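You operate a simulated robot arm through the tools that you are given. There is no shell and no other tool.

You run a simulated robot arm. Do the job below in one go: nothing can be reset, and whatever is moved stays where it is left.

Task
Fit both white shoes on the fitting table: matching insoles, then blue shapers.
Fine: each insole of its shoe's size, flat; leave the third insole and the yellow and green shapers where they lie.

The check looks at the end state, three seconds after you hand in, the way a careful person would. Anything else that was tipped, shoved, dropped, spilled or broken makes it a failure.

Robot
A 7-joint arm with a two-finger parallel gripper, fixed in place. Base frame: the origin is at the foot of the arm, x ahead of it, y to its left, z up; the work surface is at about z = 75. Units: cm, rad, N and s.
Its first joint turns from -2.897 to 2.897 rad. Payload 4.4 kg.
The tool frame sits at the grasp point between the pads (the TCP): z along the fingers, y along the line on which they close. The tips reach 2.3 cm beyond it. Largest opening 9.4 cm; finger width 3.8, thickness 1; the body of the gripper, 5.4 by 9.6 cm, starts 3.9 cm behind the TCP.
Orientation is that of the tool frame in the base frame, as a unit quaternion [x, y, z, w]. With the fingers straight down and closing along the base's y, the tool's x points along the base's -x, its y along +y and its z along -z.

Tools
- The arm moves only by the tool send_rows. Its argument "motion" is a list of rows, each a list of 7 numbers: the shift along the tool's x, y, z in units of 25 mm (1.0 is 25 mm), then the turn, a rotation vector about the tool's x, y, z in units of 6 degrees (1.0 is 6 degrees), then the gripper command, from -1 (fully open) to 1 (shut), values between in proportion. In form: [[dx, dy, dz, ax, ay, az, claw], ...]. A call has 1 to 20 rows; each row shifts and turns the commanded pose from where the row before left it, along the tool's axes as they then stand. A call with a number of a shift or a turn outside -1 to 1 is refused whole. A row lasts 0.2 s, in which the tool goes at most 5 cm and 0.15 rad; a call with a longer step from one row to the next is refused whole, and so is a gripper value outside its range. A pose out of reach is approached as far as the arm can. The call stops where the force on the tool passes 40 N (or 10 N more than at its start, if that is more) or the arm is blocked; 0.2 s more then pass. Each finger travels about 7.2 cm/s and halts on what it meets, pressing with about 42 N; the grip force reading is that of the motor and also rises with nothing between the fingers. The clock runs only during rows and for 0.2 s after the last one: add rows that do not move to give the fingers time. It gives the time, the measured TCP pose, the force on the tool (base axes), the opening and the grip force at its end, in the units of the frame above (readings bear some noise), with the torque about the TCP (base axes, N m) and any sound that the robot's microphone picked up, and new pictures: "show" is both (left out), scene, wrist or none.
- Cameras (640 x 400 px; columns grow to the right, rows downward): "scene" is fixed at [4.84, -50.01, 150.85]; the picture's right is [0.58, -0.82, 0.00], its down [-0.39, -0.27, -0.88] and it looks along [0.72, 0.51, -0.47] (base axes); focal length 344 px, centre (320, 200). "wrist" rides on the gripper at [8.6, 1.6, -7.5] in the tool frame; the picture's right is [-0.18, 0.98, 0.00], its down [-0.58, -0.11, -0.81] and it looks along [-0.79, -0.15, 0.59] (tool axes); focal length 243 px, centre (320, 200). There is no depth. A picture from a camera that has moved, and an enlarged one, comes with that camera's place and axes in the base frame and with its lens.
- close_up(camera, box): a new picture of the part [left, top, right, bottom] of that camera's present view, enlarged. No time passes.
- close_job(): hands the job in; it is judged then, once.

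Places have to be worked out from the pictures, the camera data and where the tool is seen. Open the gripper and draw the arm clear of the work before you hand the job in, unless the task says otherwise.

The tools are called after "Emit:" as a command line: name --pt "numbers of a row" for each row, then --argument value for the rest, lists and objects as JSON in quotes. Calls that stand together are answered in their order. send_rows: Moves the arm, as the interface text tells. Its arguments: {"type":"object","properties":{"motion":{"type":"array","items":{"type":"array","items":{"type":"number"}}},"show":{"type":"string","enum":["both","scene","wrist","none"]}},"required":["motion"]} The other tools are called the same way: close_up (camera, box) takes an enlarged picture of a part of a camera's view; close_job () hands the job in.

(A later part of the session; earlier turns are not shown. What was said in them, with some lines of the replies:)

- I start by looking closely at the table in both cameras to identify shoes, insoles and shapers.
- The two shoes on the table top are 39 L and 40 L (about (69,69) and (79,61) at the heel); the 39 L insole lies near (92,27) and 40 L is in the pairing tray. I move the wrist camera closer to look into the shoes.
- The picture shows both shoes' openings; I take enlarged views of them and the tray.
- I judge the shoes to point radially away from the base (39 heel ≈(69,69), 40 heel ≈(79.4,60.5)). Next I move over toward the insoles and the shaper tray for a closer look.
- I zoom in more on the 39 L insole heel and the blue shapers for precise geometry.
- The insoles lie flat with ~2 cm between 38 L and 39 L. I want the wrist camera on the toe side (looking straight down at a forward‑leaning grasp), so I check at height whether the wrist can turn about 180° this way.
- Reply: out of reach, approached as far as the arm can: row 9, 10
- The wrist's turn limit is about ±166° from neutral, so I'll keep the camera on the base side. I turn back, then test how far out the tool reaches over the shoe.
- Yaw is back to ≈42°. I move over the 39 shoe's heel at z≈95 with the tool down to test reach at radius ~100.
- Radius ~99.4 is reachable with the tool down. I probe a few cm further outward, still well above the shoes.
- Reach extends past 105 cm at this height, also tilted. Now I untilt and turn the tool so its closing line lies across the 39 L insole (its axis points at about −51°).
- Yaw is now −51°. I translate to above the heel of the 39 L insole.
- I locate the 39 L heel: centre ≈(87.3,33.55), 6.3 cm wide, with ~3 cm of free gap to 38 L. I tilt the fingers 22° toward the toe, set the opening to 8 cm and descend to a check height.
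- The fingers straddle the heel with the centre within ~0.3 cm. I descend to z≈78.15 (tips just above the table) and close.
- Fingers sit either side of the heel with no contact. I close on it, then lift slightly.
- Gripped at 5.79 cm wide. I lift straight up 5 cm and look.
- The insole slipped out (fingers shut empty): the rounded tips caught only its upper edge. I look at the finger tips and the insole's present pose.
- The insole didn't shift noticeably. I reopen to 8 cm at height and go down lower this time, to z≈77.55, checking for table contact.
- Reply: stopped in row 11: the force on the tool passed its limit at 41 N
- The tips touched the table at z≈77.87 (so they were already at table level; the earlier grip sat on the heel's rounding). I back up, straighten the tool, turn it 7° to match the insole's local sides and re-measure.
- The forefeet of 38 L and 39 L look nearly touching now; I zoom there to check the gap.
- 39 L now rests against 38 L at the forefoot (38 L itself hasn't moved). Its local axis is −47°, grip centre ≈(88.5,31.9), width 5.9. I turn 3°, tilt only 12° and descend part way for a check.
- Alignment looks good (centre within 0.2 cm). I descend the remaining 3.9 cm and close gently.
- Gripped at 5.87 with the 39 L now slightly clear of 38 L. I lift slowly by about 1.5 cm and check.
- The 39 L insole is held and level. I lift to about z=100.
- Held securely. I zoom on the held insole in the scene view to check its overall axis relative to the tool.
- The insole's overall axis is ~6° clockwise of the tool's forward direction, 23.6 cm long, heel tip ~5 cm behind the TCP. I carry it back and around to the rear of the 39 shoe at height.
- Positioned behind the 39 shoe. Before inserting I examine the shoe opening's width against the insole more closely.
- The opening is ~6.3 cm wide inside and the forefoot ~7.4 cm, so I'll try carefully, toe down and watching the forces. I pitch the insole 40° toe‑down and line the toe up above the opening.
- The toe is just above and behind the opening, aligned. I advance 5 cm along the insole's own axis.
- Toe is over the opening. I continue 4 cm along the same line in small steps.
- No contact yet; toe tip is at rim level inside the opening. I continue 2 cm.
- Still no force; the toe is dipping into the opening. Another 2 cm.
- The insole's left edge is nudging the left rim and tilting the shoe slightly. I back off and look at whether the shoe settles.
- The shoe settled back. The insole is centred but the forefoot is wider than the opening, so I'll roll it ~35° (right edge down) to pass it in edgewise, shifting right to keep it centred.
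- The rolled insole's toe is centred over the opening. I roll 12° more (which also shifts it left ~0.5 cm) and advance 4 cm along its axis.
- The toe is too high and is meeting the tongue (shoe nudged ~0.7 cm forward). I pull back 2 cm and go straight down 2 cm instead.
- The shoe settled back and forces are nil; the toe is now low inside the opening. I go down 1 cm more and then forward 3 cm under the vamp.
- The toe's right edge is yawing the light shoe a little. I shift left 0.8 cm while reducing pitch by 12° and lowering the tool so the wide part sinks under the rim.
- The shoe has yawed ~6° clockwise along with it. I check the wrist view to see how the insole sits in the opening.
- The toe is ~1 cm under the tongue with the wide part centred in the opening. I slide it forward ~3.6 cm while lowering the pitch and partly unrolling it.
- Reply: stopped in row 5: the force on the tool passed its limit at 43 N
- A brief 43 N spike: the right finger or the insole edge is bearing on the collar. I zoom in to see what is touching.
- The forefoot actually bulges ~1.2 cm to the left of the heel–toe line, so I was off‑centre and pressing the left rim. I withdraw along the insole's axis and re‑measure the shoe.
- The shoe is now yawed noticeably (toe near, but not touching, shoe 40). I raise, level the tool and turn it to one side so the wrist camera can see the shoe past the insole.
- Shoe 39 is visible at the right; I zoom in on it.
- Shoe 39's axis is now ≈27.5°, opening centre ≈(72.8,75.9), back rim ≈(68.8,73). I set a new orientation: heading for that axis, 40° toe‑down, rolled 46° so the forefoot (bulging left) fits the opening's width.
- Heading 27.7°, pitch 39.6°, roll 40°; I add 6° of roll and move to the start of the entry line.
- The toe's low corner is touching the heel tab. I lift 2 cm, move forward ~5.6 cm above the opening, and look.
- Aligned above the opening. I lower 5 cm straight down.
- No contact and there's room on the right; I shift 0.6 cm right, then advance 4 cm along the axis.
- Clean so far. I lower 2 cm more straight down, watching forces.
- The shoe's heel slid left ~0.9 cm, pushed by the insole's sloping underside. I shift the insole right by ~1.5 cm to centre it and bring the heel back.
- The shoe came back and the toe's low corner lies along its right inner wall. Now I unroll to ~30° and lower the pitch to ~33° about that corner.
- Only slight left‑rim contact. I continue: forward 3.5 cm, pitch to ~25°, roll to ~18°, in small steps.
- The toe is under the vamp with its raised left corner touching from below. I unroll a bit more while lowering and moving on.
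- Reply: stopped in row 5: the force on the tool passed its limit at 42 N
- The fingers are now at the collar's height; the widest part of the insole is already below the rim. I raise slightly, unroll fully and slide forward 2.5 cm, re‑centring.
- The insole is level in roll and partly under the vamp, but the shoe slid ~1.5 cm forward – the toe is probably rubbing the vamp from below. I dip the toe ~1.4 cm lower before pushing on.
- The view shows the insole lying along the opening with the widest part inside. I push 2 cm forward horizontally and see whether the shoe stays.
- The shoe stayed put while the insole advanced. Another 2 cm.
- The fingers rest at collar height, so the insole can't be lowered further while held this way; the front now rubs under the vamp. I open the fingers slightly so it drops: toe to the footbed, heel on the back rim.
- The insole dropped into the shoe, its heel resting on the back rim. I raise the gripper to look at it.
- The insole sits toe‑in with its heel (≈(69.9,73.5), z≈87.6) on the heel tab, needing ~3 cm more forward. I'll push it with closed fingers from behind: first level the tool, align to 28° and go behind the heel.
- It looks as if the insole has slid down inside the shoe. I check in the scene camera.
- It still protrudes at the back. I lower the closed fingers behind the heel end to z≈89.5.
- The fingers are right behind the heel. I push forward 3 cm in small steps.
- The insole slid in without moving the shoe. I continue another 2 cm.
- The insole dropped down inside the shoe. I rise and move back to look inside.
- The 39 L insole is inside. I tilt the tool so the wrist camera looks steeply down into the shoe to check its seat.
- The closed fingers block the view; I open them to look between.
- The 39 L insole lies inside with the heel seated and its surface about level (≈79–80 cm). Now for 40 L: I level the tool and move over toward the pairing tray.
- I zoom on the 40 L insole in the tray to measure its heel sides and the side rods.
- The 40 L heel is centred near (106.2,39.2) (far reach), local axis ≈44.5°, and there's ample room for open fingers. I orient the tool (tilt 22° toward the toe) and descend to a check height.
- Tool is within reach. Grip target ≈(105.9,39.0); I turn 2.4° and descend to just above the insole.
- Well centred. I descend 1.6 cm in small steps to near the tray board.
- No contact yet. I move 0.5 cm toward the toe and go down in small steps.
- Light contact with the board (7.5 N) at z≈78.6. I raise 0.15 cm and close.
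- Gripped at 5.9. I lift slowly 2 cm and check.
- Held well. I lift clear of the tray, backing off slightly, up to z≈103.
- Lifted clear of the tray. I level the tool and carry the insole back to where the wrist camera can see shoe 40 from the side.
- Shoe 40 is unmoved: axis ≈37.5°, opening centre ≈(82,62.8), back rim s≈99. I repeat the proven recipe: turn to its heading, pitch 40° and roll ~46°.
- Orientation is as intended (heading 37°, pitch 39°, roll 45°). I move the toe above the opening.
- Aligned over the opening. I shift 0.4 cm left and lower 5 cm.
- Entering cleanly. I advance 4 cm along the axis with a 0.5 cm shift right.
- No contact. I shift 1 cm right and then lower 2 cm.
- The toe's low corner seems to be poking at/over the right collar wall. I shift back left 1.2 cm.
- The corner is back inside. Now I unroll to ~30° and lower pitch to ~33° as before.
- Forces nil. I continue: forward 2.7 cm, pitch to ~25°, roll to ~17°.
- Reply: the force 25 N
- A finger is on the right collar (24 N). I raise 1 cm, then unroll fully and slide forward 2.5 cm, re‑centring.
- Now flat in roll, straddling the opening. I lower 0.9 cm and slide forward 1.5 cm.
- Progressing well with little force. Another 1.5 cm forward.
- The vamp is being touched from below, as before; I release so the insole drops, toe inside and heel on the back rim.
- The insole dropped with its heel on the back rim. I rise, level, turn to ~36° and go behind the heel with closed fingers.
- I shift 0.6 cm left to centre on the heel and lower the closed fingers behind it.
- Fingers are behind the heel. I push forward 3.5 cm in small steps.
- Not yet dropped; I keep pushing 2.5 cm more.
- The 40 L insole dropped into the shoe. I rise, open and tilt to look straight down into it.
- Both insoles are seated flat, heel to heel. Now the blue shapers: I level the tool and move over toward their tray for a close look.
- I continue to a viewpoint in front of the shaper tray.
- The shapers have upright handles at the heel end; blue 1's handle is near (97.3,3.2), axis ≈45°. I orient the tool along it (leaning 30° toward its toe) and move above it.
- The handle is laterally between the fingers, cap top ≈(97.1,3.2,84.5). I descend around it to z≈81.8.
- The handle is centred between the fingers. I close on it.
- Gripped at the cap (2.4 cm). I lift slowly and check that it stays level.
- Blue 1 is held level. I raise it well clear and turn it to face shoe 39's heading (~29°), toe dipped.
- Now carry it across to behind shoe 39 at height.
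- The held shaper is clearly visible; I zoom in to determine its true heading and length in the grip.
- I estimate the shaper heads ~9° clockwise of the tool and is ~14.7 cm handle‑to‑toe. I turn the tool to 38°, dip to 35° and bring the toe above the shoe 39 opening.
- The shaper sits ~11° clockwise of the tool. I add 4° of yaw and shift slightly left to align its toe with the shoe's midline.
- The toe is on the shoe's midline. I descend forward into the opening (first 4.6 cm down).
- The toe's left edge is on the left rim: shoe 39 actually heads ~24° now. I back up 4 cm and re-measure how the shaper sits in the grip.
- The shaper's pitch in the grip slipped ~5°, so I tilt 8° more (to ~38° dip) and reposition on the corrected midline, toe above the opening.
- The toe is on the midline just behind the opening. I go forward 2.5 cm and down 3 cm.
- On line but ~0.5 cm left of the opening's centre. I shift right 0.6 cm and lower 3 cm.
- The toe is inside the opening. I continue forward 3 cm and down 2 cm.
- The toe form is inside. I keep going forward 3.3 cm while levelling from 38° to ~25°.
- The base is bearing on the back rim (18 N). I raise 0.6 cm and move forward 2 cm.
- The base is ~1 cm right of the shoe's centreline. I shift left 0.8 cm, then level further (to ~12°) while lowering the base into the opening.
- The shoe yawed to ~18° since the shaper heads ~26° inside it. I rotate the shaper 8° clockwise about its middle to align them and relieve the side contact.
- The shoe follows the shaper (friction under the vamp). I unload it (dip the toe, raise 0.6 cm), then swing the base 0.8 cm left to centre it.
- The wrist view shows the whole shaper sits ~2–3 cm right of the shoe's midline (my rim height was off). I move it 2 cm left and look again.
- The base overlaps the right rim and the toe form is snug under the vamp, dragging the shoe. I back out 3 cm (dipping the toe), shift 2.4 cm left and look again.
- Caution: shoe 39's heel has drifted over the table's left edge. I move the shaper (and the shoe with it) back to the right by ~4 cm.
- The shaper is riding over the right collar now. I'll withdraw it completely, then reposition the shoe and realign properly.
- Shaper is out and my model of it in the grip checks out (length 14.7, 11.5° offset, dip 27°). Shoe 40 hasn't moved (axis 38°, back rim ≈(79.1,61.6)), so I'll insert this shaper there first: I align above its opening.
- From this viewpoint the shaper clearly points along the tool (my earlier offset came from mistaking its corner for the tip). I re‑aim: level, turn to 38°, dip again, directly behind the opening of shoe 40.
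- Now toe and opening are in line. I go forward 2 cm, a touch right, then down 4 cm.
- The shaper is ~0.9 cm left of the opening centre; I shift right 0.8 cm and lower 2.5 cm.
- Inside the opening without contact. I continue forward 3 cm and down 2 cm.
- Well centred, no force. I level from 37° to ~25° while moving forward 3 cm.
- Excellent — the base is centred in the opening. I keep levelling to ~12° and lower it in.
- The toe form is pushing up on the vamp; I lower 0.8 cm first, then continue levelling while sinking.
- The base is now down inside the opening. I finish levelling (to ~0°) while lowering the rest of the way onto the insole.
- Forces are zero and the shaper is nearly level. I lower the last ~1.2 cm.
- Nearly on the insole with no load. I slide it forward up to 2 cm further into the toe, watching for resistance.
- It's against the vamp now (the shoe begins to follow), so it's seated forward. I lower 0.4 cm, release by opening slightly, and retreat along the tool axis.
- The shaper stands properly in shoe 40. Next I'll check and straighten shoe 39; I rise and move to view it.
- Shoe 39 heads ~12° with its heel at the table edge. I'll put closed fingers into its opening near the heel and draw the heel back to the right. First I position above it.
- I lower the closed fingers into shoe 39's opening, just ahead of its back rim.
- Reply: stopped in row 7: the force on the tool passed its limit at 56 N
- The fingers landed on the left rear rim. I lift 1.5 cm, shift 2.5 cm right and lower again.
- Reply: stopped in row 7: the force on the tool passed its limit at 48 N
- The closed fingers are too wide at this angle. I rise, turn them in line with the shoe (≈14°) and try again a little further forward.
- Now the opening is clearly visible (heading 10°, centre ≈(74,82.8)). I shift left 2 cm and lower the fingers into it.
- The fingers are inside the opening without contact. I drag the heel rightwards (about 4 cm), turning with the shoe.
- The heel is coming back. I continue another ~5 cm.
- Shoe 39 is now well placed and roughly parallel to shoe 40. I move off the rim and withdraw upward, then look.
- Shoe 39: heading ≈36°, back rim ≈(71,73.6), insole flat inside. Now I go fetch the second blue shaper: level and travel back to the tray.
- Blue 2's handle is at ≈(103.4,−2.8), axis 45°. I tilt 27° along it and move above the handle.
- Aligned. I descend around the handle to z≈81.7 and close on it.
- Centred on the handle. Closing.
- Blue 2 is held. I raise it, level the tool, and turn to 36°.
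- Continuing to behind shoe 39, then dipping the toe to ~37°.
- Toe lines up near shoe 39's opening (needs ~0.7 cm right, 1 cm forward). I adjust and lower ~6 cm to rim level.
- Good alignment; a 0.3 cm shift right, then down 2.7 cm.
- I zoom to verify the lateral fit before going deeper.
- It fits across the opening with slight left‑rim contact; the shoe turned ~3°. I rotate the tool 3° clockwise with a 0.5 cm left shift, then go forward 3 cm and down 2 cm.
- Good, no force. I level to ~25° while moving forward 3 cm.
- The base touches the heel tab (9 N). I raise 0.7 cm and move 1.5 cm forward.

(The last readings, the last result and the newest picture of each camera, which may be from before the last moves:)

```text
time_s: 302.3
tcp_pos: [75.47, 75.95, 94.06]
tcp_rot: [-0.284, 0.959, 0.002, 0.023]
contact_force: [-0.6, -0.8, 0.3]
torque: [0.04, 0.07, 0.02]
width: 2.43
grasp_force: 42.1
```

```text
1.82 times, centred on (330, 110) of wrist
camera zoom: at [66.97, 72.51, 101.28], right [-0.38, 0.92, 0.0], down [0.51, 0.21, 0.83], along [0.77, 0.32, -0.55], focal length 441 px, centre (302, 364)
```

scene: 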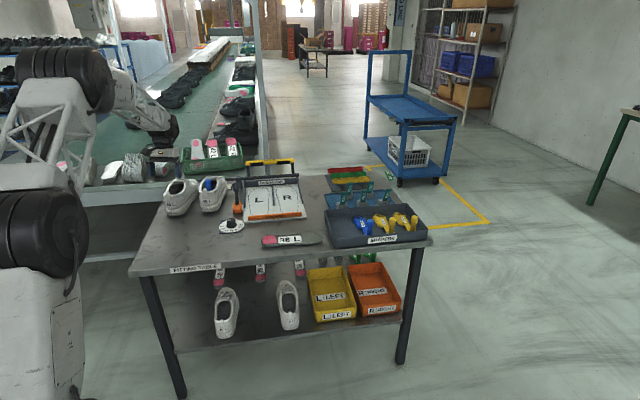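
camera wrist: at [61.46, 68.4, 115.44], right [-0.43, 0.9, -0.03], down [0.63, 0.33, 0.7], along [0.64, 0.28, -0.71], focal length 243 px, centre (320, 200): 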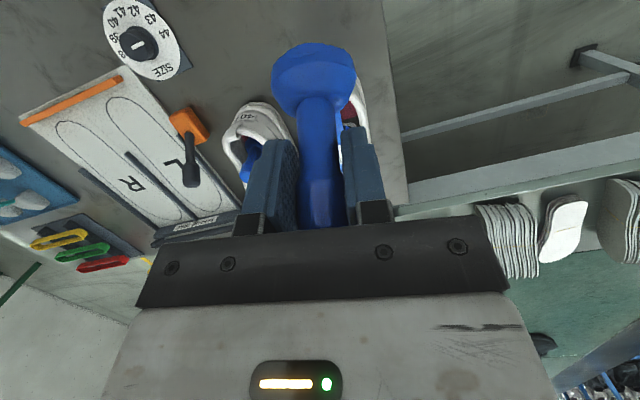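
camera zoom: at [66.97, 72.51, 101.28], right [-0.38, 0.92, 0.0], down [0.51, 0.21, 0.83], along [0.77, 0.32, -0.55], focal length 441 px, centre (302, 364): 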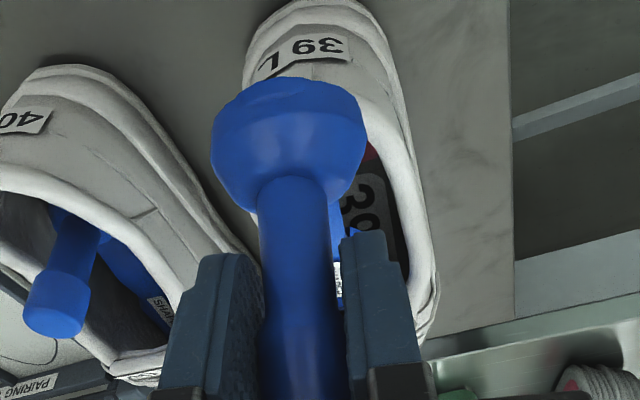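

The toe is too high and is pushing the shoe forward at the tongue. I pull back 1 cm, dip 8° more, then advance again.

Emit:
send_rows --pt "0.2 0 0 0 0.45 0 1" --pt "0.2 0 0 0 0.45 0 1" --pt "0 0 0.05 0 0.45 0 1" --pt "0 0 0 0 0 0 1" --pt "-0.2 0 0 0 0 0 1" --pt "-0.2 0 0 0 0 0 1" --pt "-0.2 0 0 0 0 0 1" --pt "-0.2 0 0 0 0 0 1" --pt "0 0 0 0 0 0 1" --show "none"

Emit:
close_up --camera "scene" --box '[150, 150, 220, 220]'

Emit:
close_up --camera "wrist" --box '[220, 0, 440, 220]'

```text
time_s: 304.3
tcp_pos: [76.22, 76.45, 93.83]
tcp_rot: [-0.283, 0.958, -0.019, -0.043]
contact_force: [0.1, 0.3, -0.2]
torque: [-0.02, 0.06, 0.0]
width: 2.4
grasp_force: 42.2
```

```text
5.71 times, centred on (185, 185) of scene
camera zoom: at [4.84, -50.01, 150.85], right [0.58, -0.82, 0.0], down [-0.39, -0.27, -0.88], along [0.72, 0.51, -0.47], focal length 1965 px, centre (1091, 286)
```

zoom: 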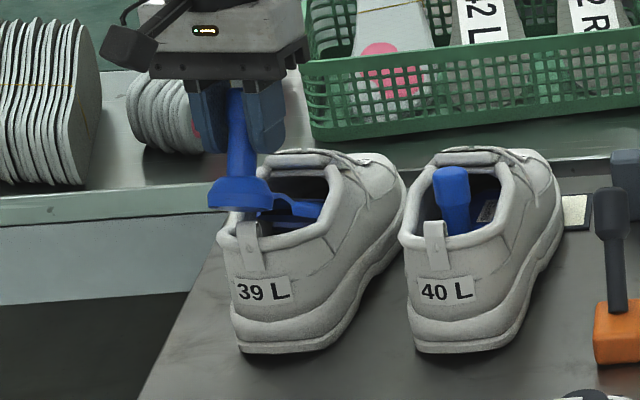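

```text
1.82 times, centred on (330, 110) of wrist
camera zoom: at [68.72, 73.64, 102.08], right [-0.38, 0.92, -0.03], down [0.61, 0.27, 0.75], along [0.7, 0.27, -0.66], focal length 441 px, centre (302, 364)
```

zoom: 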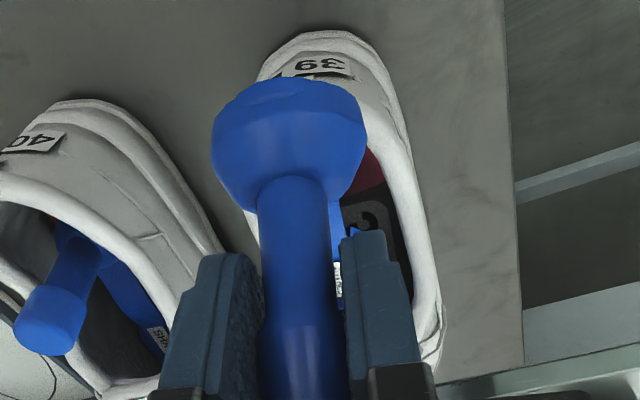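

Now it slides in without moving the shoe. I shift 0.5 cm left while levelling to ~22° and going forward 2 cm.

Emit:
send_rows --pt "-0.1 0.1 0 0 0 0 1" --pt "-0.1 0.1 0 0 0 0 1" --pt "-0.16 0.0 0.176 0 -0.357 0 1" --pt "-0.16 0.0 0.176 0 -0.357 0 1" --pt "-0.16 0.0 0.176 0 -0.357 0 1" --pt "-0.16 0.0 0.176 0 -0.357 0 1" --pt "-0.16 0.0 0.176 0 -0.357 0 1" --pt "0 0 0 0 0 0 1" --show "none"

Emit:
close_up --camera "scene" --box '[150, 150, 220, 220]'

Emit:
close_up --camera "wrist" --box '[220, 0, 440, 220]'

```text
time_s: 306.1
tcp_pos: [78.18, 78.2, 91.98]
tcp_rot: [-0.285, 0.958, 0.008, 0.046]
contact_force: [-0.7, 1.8, 25.1]
torque: [-0.18, 0.2, 0.0]
width: 2.39
grasp_force: 41.7
```

```text
5.71 times, centred on (185, 185) of scene
camera zoom: at [4.84, -50.01, 150.85], right [0.58, -0.82, 0.0], down [-0.39, -0.27, -0.88], along [0.72, 0.51, -0.47], focal length 1965 px, centre (1091, 286)
```

zoom: 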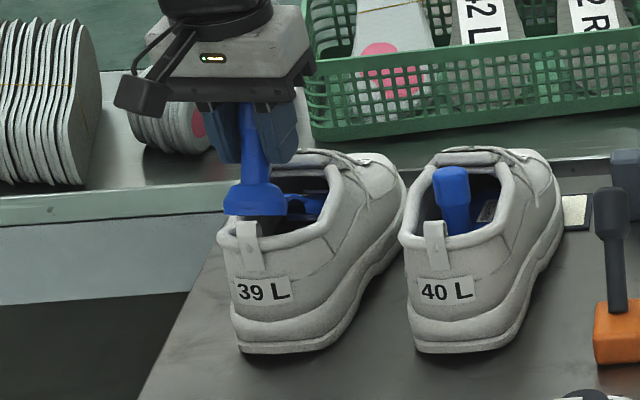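

```text
1.82 times, centred on (330, 110) of wrist
camera zoom: at [69.4, 74.63, 98.45], right [-0.38, 0.92, 0.01], down [0.48, 0.19, 0.86], along [0.79, 0.33, -0.51], focal length 441 px, centre (302, 364)
```

zoom: 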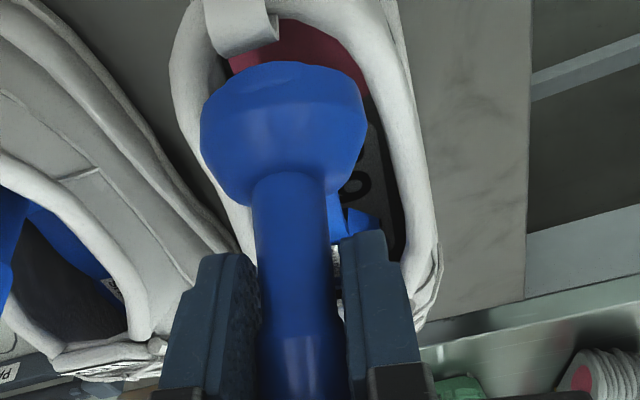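

The base is bearing on the right collar (25 N). I raise 1 cm, turn 4° counter‑clockwise and shift left 0.5 cm, then look.

Emit:
send_rows --pt "0 0 -0.4 0 0 0 1" --pt "0 0.1 0 0 0 -0.33 1" --pt "0 0.1 0 0 0 -0.33 1" --pt "0 0 0 0 0 0 1" --show "none"

Emit:
close_up --camera "scene" --box '[150, 150, 220, 220]'

Emit:
close_up --camera "wrist" --box '[220, 0, 440, 220]'

```text
time_s: 307.1
tcp_pos: [77.75, 78.57, 92.61]
tcp_rot: [-0.317, 0.947, 0.006, 0.045]
contact_force: [-0.8, -0.5, -3.3]
torque: [-0.26, 0.21, -0.01]
width: 2.38
grasp_force: 42.0
```

```text
5.71 times, centred on (185, 185) of scene
camera zoom: at [4.84, -50.01, 150.85], right [0.58, -0.82, 0.0], down [-0.39, -0.27, -0.88], along [0.72, 0.51, -0.47], focal length 1965 px, centre (1091, 286)
```

zoom: 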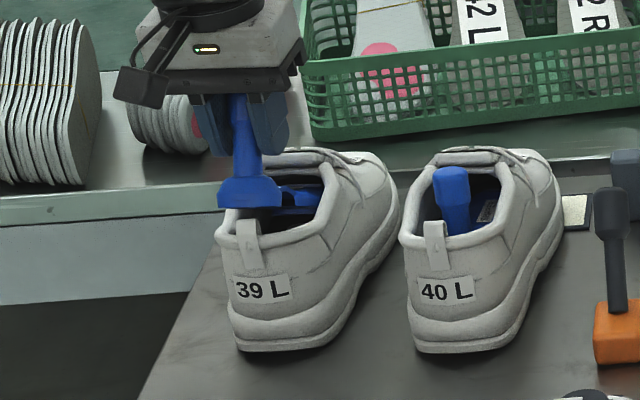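

```text
1.82 times, centred on (330, 110) of wrist
camera zoom: at [69.27, 74.34, 99.2], right [-0.44, 0.9, 0.0], down [0.46, 0.23, 0.86], along [0.77, 0.38, -0.52], focal length 441 px, centre (302, 364)
```

zoom: 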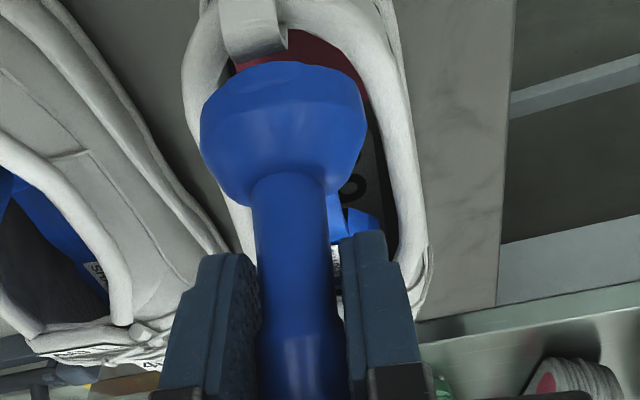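

Vamp coupling again (−3 N). I dip the toe 4° to unload and shift 0.8 cm left.

Emit:
send_rows --pt "0 0 0 0 0.6 0 1" --pt "0 0.11 0 0 0 0 1" --pt "0 0.11 0 0 0 0 1" --pt "0 0.11 0 0 0 0 1" --pt "0 0 0 0 0 0 1" --show "none"

Emit:
close_up --camera "scene" --box '[150, 150, 220, 220]'

Emit:
close_up --camera "wrist" --box '[220, 0, 440, 220]'

```text
time_s: 308.3
tcp_pos: [77.35, 79.33, 92.61]
tcp_rot: [-0.316, 0.948, -0.004, 0.015]
contact_force: [-1.4, -0.1, 3.5]
torque: [0.19, -0.37, -0.04]
width: 2.36
grasp_force: 42.4
```

```text
5.71 times, centred on (185, 185) of scene
camera zoom: at [4.84, -50.01, 150.85], right [0.58, -0.82, 0.0], down [-0.39, -0.27, -0.88], along [0.72, 0.51, -0.47], focal length 1965 px, centre (1091, 286)
```

zoom: 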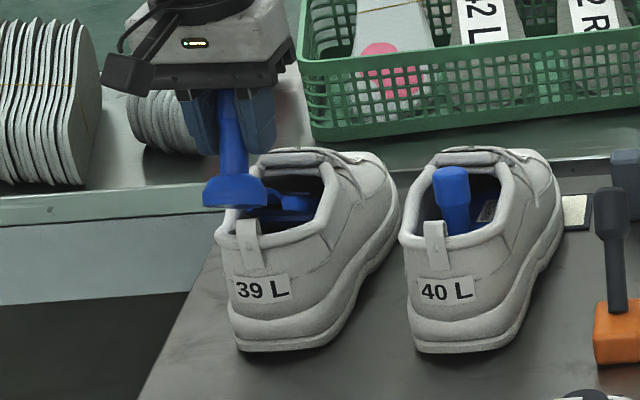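

```text
1.82 times, centred on (330, 110) of wrist
camera zoom: at [69.07, 75.35, 99.86], right [-0.44, 0.9, -0.01], down [0.5, 0.26, 0.82], along [0.74, 0.36, -0.57], focal length 441 px, centre (302, 364)
```

zoom: 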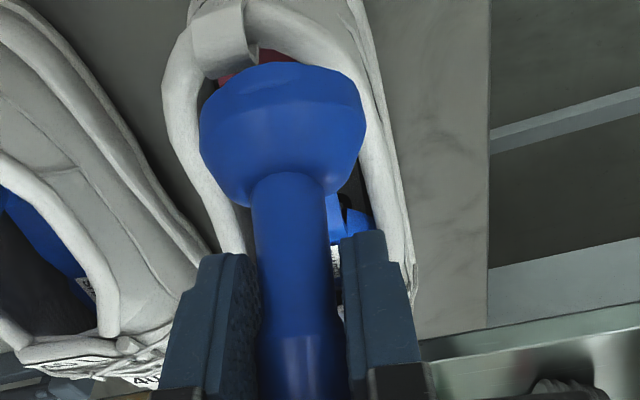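

The base is now centred in the opening. I move forward 1 cm, then level and sink it gradually.

Emit:
send_rows --pt "-0.2 0 0.0 0 0 0 1" --pt "-0.2 0 0.05 0 -0.2 0 1" --pt "-0.03 0 0.157 0 -0.333 0 1" --pt "-0.03 0 0.157 0 -0.333 0 1" --pt "-0.02 0 0.157 0 -0.333 0 1" --pt "0 0 0 0 0 0 1" --show "none"

Emit:
close_up --camera "scene" --box '[150, 150, 220, 220]'

Emit:
close_up --camera "wrist" --box '[220, 0, 440, 220]'

```text
time_s: 309.7
tcp_pos: [78.31, 80.0, 91.38]
tcp_rot: [-0.317, 0.945, 0.016, 0.075]
contact_force: [-0.3, -0.6, -3.6]
torque: [-0.24, 0.16, -0.04]
width: 2.41
grasp_force: 41.9
```

```text
5.71 times, centred on (185, 185) of scene
camera zoom: at [4.84, -50.01, 150.85], right [0.58, -0.82, 0.0], down [-0.39, -0.27, -0.88], along [0.72, 0.51, -0.47], focal length 1965 px, centre (1091, 286)
```

zoom: 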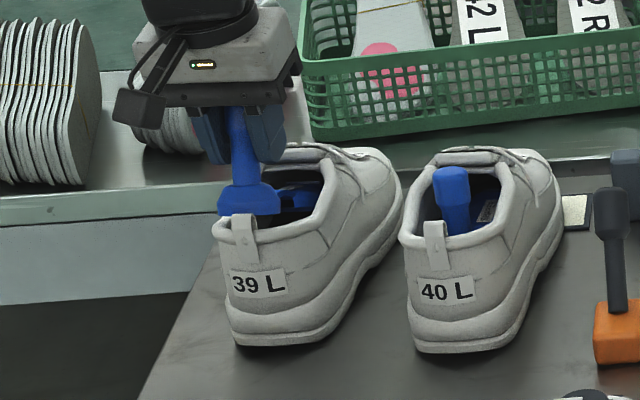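

```text
1.82 times, centred on (330, 110) of wrist
camera zoom: at [69.45, 75.59, 97.34], right [-0.45, 0.9, 0.01], down [0.42, 0.2, 0.89], along [0.79, 0.4, -0.46], focal length 441 px, centre (302, 364)
```

zoom: 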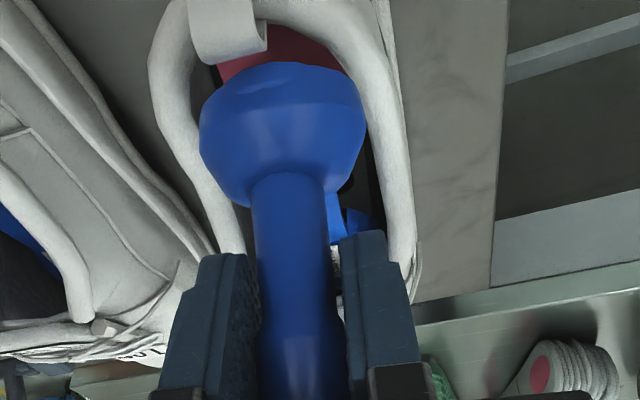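

Centred nicely. As with shoe 40, I lower 0.8 cm and keep levelling while sinking the base in.

Emit:
send_rows --pt "0.04 0 0.32 0 0 0 1" --pt "-0.08 0 0.2 0 -0.36 0 1" --pt "-0.08 0 0.22 0 -0.36 0 1" --pt "-0.08 0 0.22 0 -0.36 0 1" --pt "0 0 0 0 0 0 1" --show "none"

Emit:
close_up --camera "scene" --box '[150, 150, 220, 220]'

Emit:
close_up --camera "wrist" --box '[220, 0, 440, 220]'

```text
time_s: 310.9
tcp_pos: [78.96, 80.55, 89.0]
tcp_rot: [-0.316, 0.94, 0.034, 0.128]
contact_force: [-0.3, -0.6, 5.4]
torque: [0.48, -0.62, -0.03]
width: 2.4
grasp_force: 42.4
```

```text
5.71 times, centred on (185, 185) of scene
camera zoom: at [4.84, -50.01, 150.85], right [0.58, -0.82, 0.0], down [-0.39, -0.27, -0.88], along [0.72, 0.51, -0.47], focal length 1965 px, centre (1091, 286)
```

zoom: 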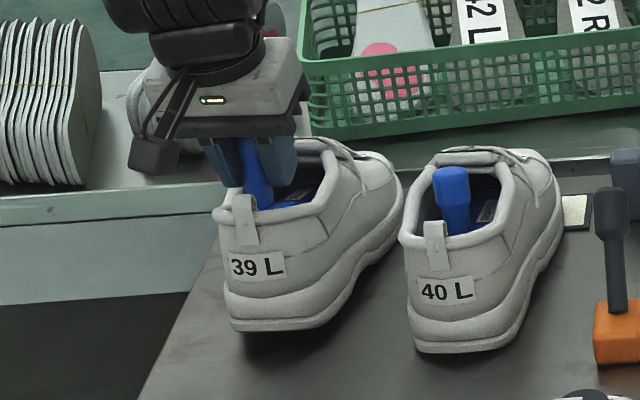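

```text
1.82 times, centred on (330, 110) of wrist
camera zoom: at [69.74, 75.7, 93.87], right [-0.45, 0.89, 0.03], down [0.33, 0.14, 0.93], along [0.83, 0.43, -0.36], focal length 441 px, centre (302, 364)
```

zoom: 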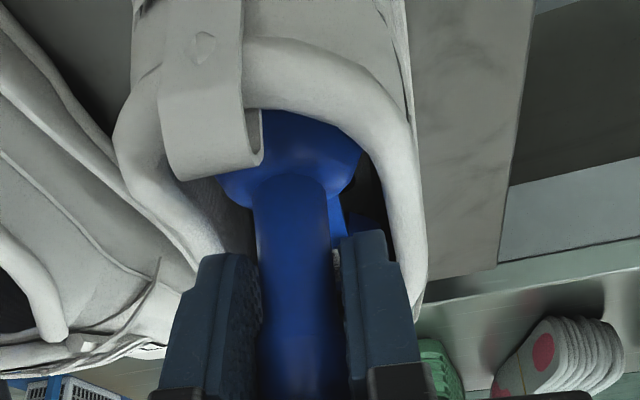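

The snug shaper is levering the shoe's heel up slightly because it's still pitched. I continue levelling and lowering so both come down flat.

Emit:
send_rows --pt "0.03 0 0.13 0 -0.4 0 1" --pt "0.03 0 0.13 0 -0.4 0 1" --pt "0.04 0 0.14 0 -0.4 0 1" --pt "0.04 0 0.14 0 -0.4 0 1" --pt "0 0 0 0 0 0 1" --show "none"

Emit:
close_up --camera "scene" --box '[150, 150, 220, 220]'

Emit:
close_up --camera "wrist" --box '[220, 0, 440, 220]'

```text
time_s: 312.1
tcp_pos: [79.35, 80.63, 87.6]
tcp_rot: [-0.31, 0.926, 0.059, 0.207]
contact_force: [0.2, -0.1, -3.1]
torque: [-0.26, 0.29, -0.03]
width: 2.38
grasp_force: 42.2
```

```text
5.71 times, centred on (185, 185) of scene
camera zoom: at [4.84, -50.01, 150.85], right [0.58, -0.82, 0.0], down [-0.39, -0.27, -0.88], along [0.72, 0.51, -0.47], focal length 1965 px, centre (1091, 286)
```

zoom: 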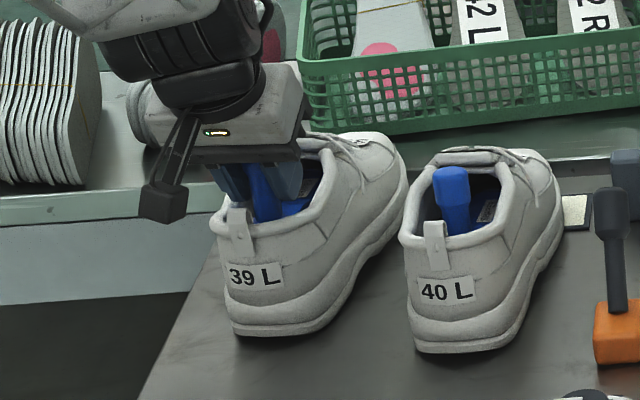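

```text
1.82 times, centred on (330, 110) of wrist
camera zoom: at [69.44, 75.31, 90.76], right [-0.46, 0.89, 0.06], down [0.21, 0.04, 0.98], along [0.86, 0.46, -0.2], focal length 441 px, centre (302, 364)
```

zoom: 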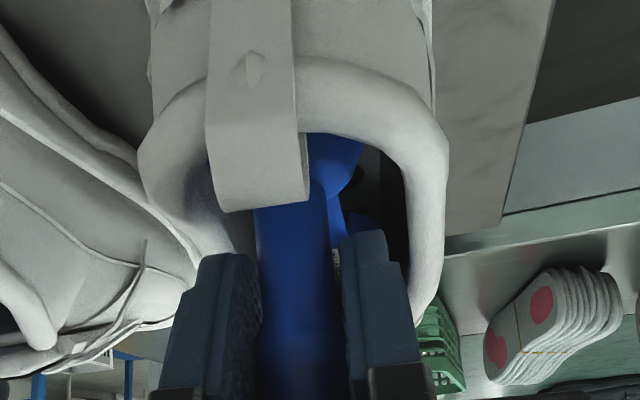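

The shoe is flat again and the shaper nearly level. I lower it the last ~1.3 cm.

Emit:
send_rows --pt "0.067 0 0.145 0 0 0 1" --pt "0.067 0 0.145 0 0 0 1" --pt "0.067 0 0.145 0 0 0 1" --pt "0 0 0 0 0 0 1" --show "none"

Emit:
close_up --camera "scene" --box '[150, 150, 220, 220]'

```text
time_s: 313.1
tcp_pos: [79.16, 80.41, 86.49]
tcp_rot: [-0.312, 0.925, 0.061, 0.207]
contact_force: [1.0, 0.6, 1.7]
torque: [0.26, -0.32, -0.03]
width: 2.37
grasp_force: 41.7
```

```text
5.71 times, centred on (185, 185) of scene
camera zoom: at [4.84, -50.01, 150.85], right [0.58, -0.82, 0.0], down [-0.39, -0.27, -0.88], along [0.72, 0.51, -0.47], focal length 1965 px, centre (1091, 286)
```

zoom: 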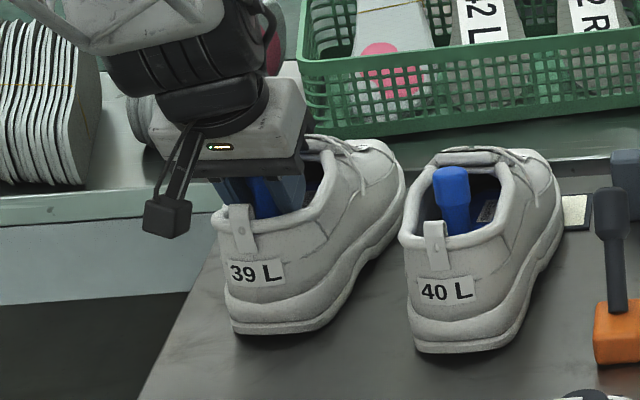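

The toe is touching the insole first; I level ~5° more and lower slightly, then release and retreat.

Emit:
send_rows --pt "0.03 0 0.05 0 -0.4 0 1" --pt "0.04 0 0.07 0 -0.4 0 1" --pt "0.05 0 0.08 0 0 0 1" --pt "0 0 0 0 0 0 1" --show "none"

Emit:
close_up --camera "scene" --box '[150, 150, 220, 220]'

```text
time_s: 314.1
tcp_pos: [79.17, 80.53, 85.88]
tcp_rot: [-0.309, 0.916, 0.073, 0.245]
contact_force: [0.0, -0.5, -0.5]
torque: [-0.09, 0.1, -0.02]
width: 2.4
grasp_force: 41.7
```

```text
5.71 times, centred on (185, 185) of scene
camera zoom: at [4.84, -50.01, 150.85], right [0.58, -0.82, 0.0], down [-0.39, -0.27, -0.88], along [0.72, 0.51, -0.47], focal length 1965 px, centre (1091, 286)
```

zoom: 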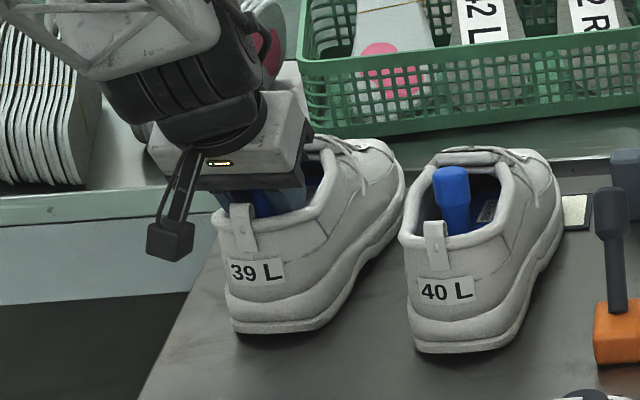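

Forces are near zero, the shoe flat. I release by opening slightly and retreat along the tool axis.

Emit:
send_rows --pt "0 0 0 0 0 0 0.5" --pt "0 0 0 0 0 0 0.27" --pt "0 0 0 0 0 0 0.27" --pt "0 0 -0.3 0 0 0 0.27" --pt "0 0 -0.5 0 0 0 0.27" --pt "0 0 -0.8 0 0 0 0.27" --pt "0 0 -0.8 0 0 0 0.27" --pt "0 0 -0.8 0 0 0 0.1" --pt "-0.3 0 -0.6 0 0 0 0" --pt "-0.4 0 -0.7 0 0 0 0" --pt "0 0 0 0 0 0 0" --show "wrist"

Emit:
close_up --camera "scene" --box '[150, 150, 220, 220]'

Emit:
close_up --camera "wrist" --box '[220, 0, 440, 220]'

```text
time_s: 316.5
tcp_pos: [75.73, 78.33, 96.67]
tcp_rot: [-0.308, 0.916, 0.072, 0.245]
contact_force: [0.7, 0.3, 0.1]
torque: [0.01, -0.02, 0.03]
width: 4.68
grasp_force: 0.0
camera wrist: at [65.75, 72.87, 98.84], right [-0.46, 0.88, 0.07], down [0.14, -0.01, 0.99], along [0.87, 0.47, -0.12], focal length 243 px, centre (320, 200)
```

wrist: 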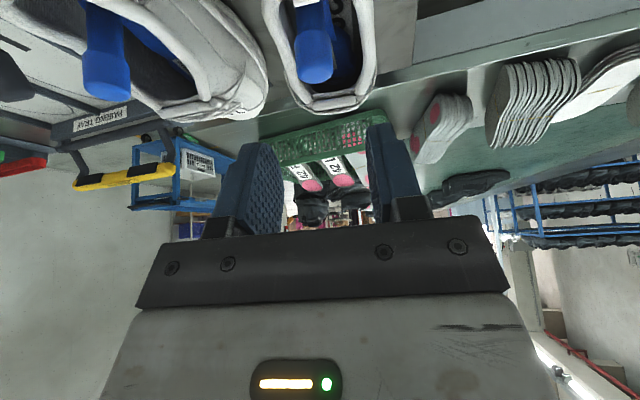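

```text
5.71 times, centred on (185, 185) of scene
camera zoom: at [4.84, -50.01, 150.85], right [0.58, -0.82, 0.0], down [-0.39, -0.27, -0.88], along [0.72, 0.51, -0.47], focal length 1965 px, centre (1091, 286)
```

zoom: 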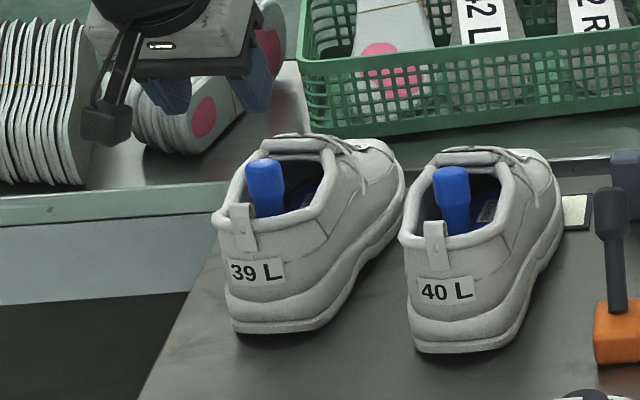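

```text
1.82 times, centred on (330, 110) of wrist
camera zoom: at [65.75, 72.87, 98.84], right [-0.46, 0.88, 0.07], down [0.14, -0.01, 0.99], along [0.87, 0.47, -0.12], focal length 441 px, centre (302, 364)
```

zoom: 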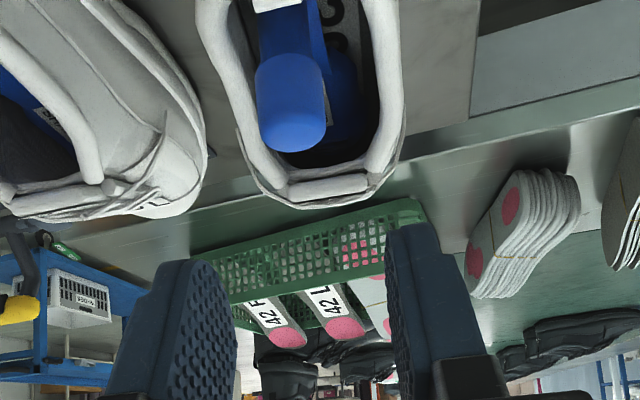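

Both shapers stand in their shoes. I rise and look straight down into both to verify the insoles and shapers.

Emit:
send_rows --pt "-0.4 0 -0.7 0 0 0 0" --pt "0.3 0 -0.5 0 0.9 0 -0.5" --pt "0.5 0 -0.5 0 0.9 0 -1" --pt "0.6 0 -0.4 0 0.9 0 -1" --pt "0.7 0 -0.4 0 0.9 0 -1" --pt "0.7 0 -0.3 0 0.9 0 -1" --pt "0.6 0 -0.3 0 0.9 0 -1" --pt "0.3 0 -0.3 0 0.9 0 -1" --pt "0 0 0 0 0.9 0 -1" --pt "0 0 0 0 0 0 -1" --show "both"

Emit:
close_up --camera "wrist" --box '[200, 40, 440, 220]'

Emit:
close_up --camera "scene" --box '[130, 150, 350, 270]'

```text
time_s: 318.7
tcp_pos: [67.02, 72.0, 102.87]
tcp_rot: [-0.313, 0.942, -0.046, -0.109]
contact_force: [-0.4, -0.3, -0.5]
torque: [0.01, 0.0, -0.02]
width: 9.38
grasp_force: 0.0
camera wrist: at [60.72, 69.44, 112.12], right [-0.45, 0.89, -0.06], down [0.66, 0.38, 0.65], along [0.6, 0.25, -0.76], focal length 243 px, centre (320, 200)
```

scene: 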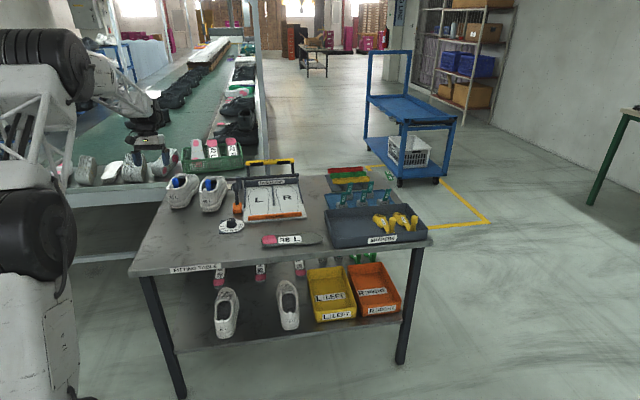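
wrist: 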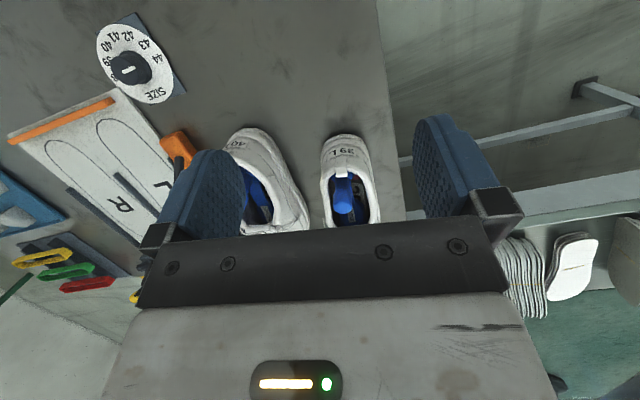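

```text
2.22 times, centred on (320, 130) of wrist
camera zoom: at [60.72, 69.44, 112.12], right [-0.45, 0.89, -0.06], down [0.66, 0.38, 0.65], along [0.6, 0.25, -0.76], focal length 539 px, centre (320, 356)
```

zoom: 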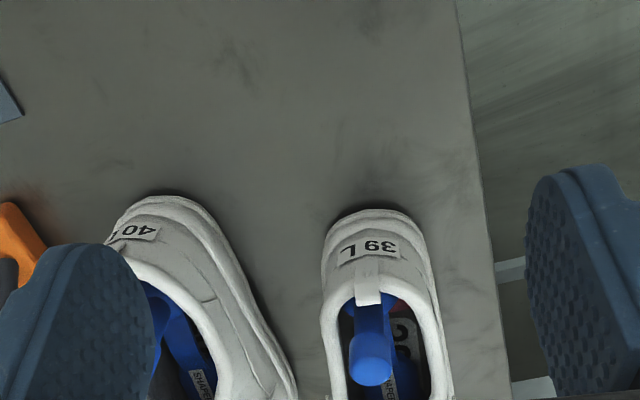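

```text
2.91 times, centred on (240, 210) of scene
camera zoom: at [4.84, -50.01, 150.85], right [0.58, -0.82, 0.0], down [-0.39, -0.27, -0.88], along [0.72, 0.51, -0.47], focal length 1000 px, centre (553, 171)
```

zoom: 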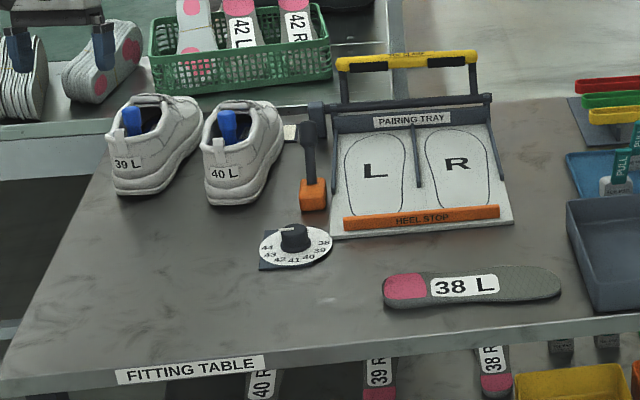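

Everything looks in place. I zoom in on both shoes for a final check of shaper depth and shoe flatness.

Emit:
close_up --camera "scene" --box '[160, 170, 235, 220]'

Emit:
close_up --camera "wrist" --box '[300, 120, 400, 230]'

Emit:
close_up --camera "scene" --box '[315, 180, 440, 260]'

```text
8.00 times, centred on (198, 195) of scene
camera zoom: at [4.84, -50.01, 150.85], right [0.58, -0.82, 0.0], down [-0.39, -0.27, -0.88], along [0.72, 0.51, -0.47], focal length 2750 px, centre (1300, 240)
```

zoom: 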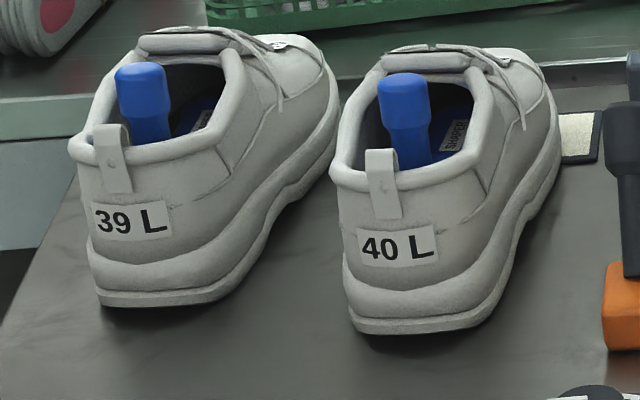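

```text
3.64 times, centred on (350, 175) of wrist
camera zoom: at [60.72, 69.44, 112.12], right [-0.45, 0.89, -0.06], down [0.66, 0.38, 0.65], along [0.6, 0.25, -0.76], focal length 882 px, centre (211, 291)
```

zoom: 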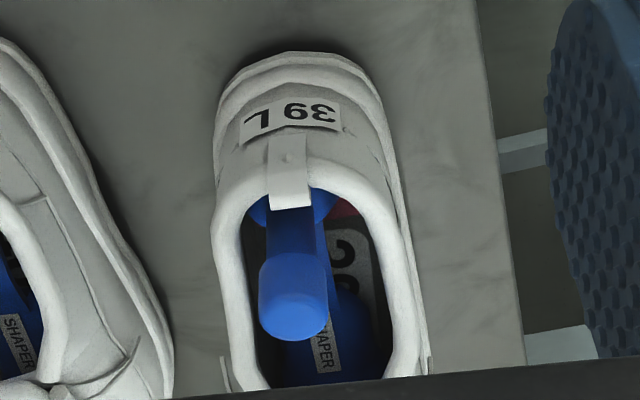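

```text
5.00 times, centred on (378, 220) of scene
camera zoom: at [4.84, -50.01, 150.85], right [0.58, -0.82, 0.0], down [-0.39, -0.27, -0.88], along [0.72, 0.51, -0.47], focal length 1719 px, centre (32, 100)
```

zoom: 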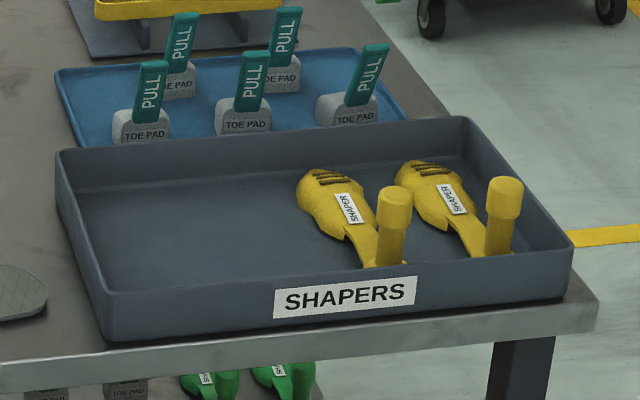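

Both shoes hold their matching insole and a blue shaper; 38 L and the other shapers are untouched. I draw the open gripper up and clear of the table.

Emit:
send_rows --pt "0 0 -0.8 0 -0.8 0 -1" --pt "0 0 -0.8 0 -0.8 0 -1" --pt "0.5 0 -0.8 0 -0.6 0 -1" --pt "0.9 -0.3 -0.5 0 0 0 -1" --pt "0.9 -0.3 -0.3 0 0 0 -1" --pt "0.9 -0.3 0 0 0 0 -1" --pt "0.9 -0.3 0 0 0 0 -1" --pt "0.9 -0.3 0 0 0 0 -1" --pt "0.9 -0.3 0 0 0 0 -1" --pt "0.9 -0.3 0 0 0 0 -1" --pt "0 0 0 0 0 0 -1" --show "scene"

Emit:
close_up --camera "scene" --box '[130, 150, 350, 270]'

```text
time_s: 321.1
tcp_pos: [57.18, 58.38, 111.14]
tcp_rot: [-0.317, 0.948, -0.009, -0.001]
contact_force: [-0.1, 0.1, -0.2]
torque: [-0.02, 0.0, 0.01]
width: 9.4
grasp_force: 0.0
```

scene: 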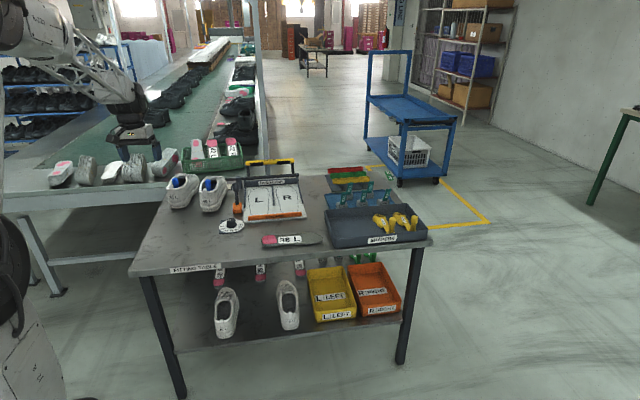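

```text
2.91 times, centred on (240, 210) of scene
camera zoom: at [4.84, -50.01, 150.85], right [0.58, -0.82, 0.0], down [-0.39, -0.27, -0.88], along [0.72, 0.51, -0.47], focal length 1000 px, centre (553, 171)
```

zoom: 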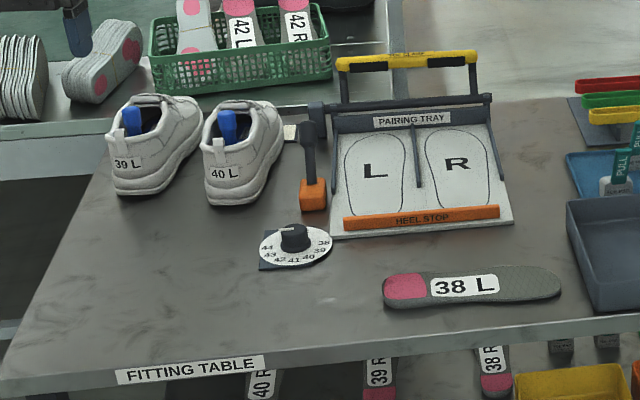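

The arm is clear with the gripper open. Both shoes stand on the table, each with its own-size insole and a blue shaper inside, so I hand the job in.

Emit:
close_job

```text
The job is handed in.
```

I fitted both white shoes on the fitting table, each with the insole of its own size and a blue shaper on top, and handed the job in. The judging result isn't known yet.

- **Insoles:** 39 L is in the 39 L shoe and 40 L is in the 40 L shoe. From above, both looked flat and seated at the heel. I checked this mainly before the shapers went in; afterwards, only part of the 39 L insole was visible.
- **Shapers:** both blue shapers stand upright. Their toe ends sit under the shoe fronts by roughly 6–7 cm, not fully into the toe. I stopped when pushing further began to move the 40 L shoe.
- **Left alone:** the 38 L insole and the yellow shapers are where they were in the final pictures. I didn't touch the green ones on the lower shelf.

**Shoe movement:** the shoes are light and slid while I worked. The 39 L shoe drifted until its heel hung slightly over the table's left edge. I drew it back, so it now stands well inside the edge, roughly parallel to the 40 L shoe. The 40 L shoe also moved a few centimetres.

The pictures taken just before handing in showed nothing else tipped, dropped or out of place. The gripper was open and the arm was clear of the table.
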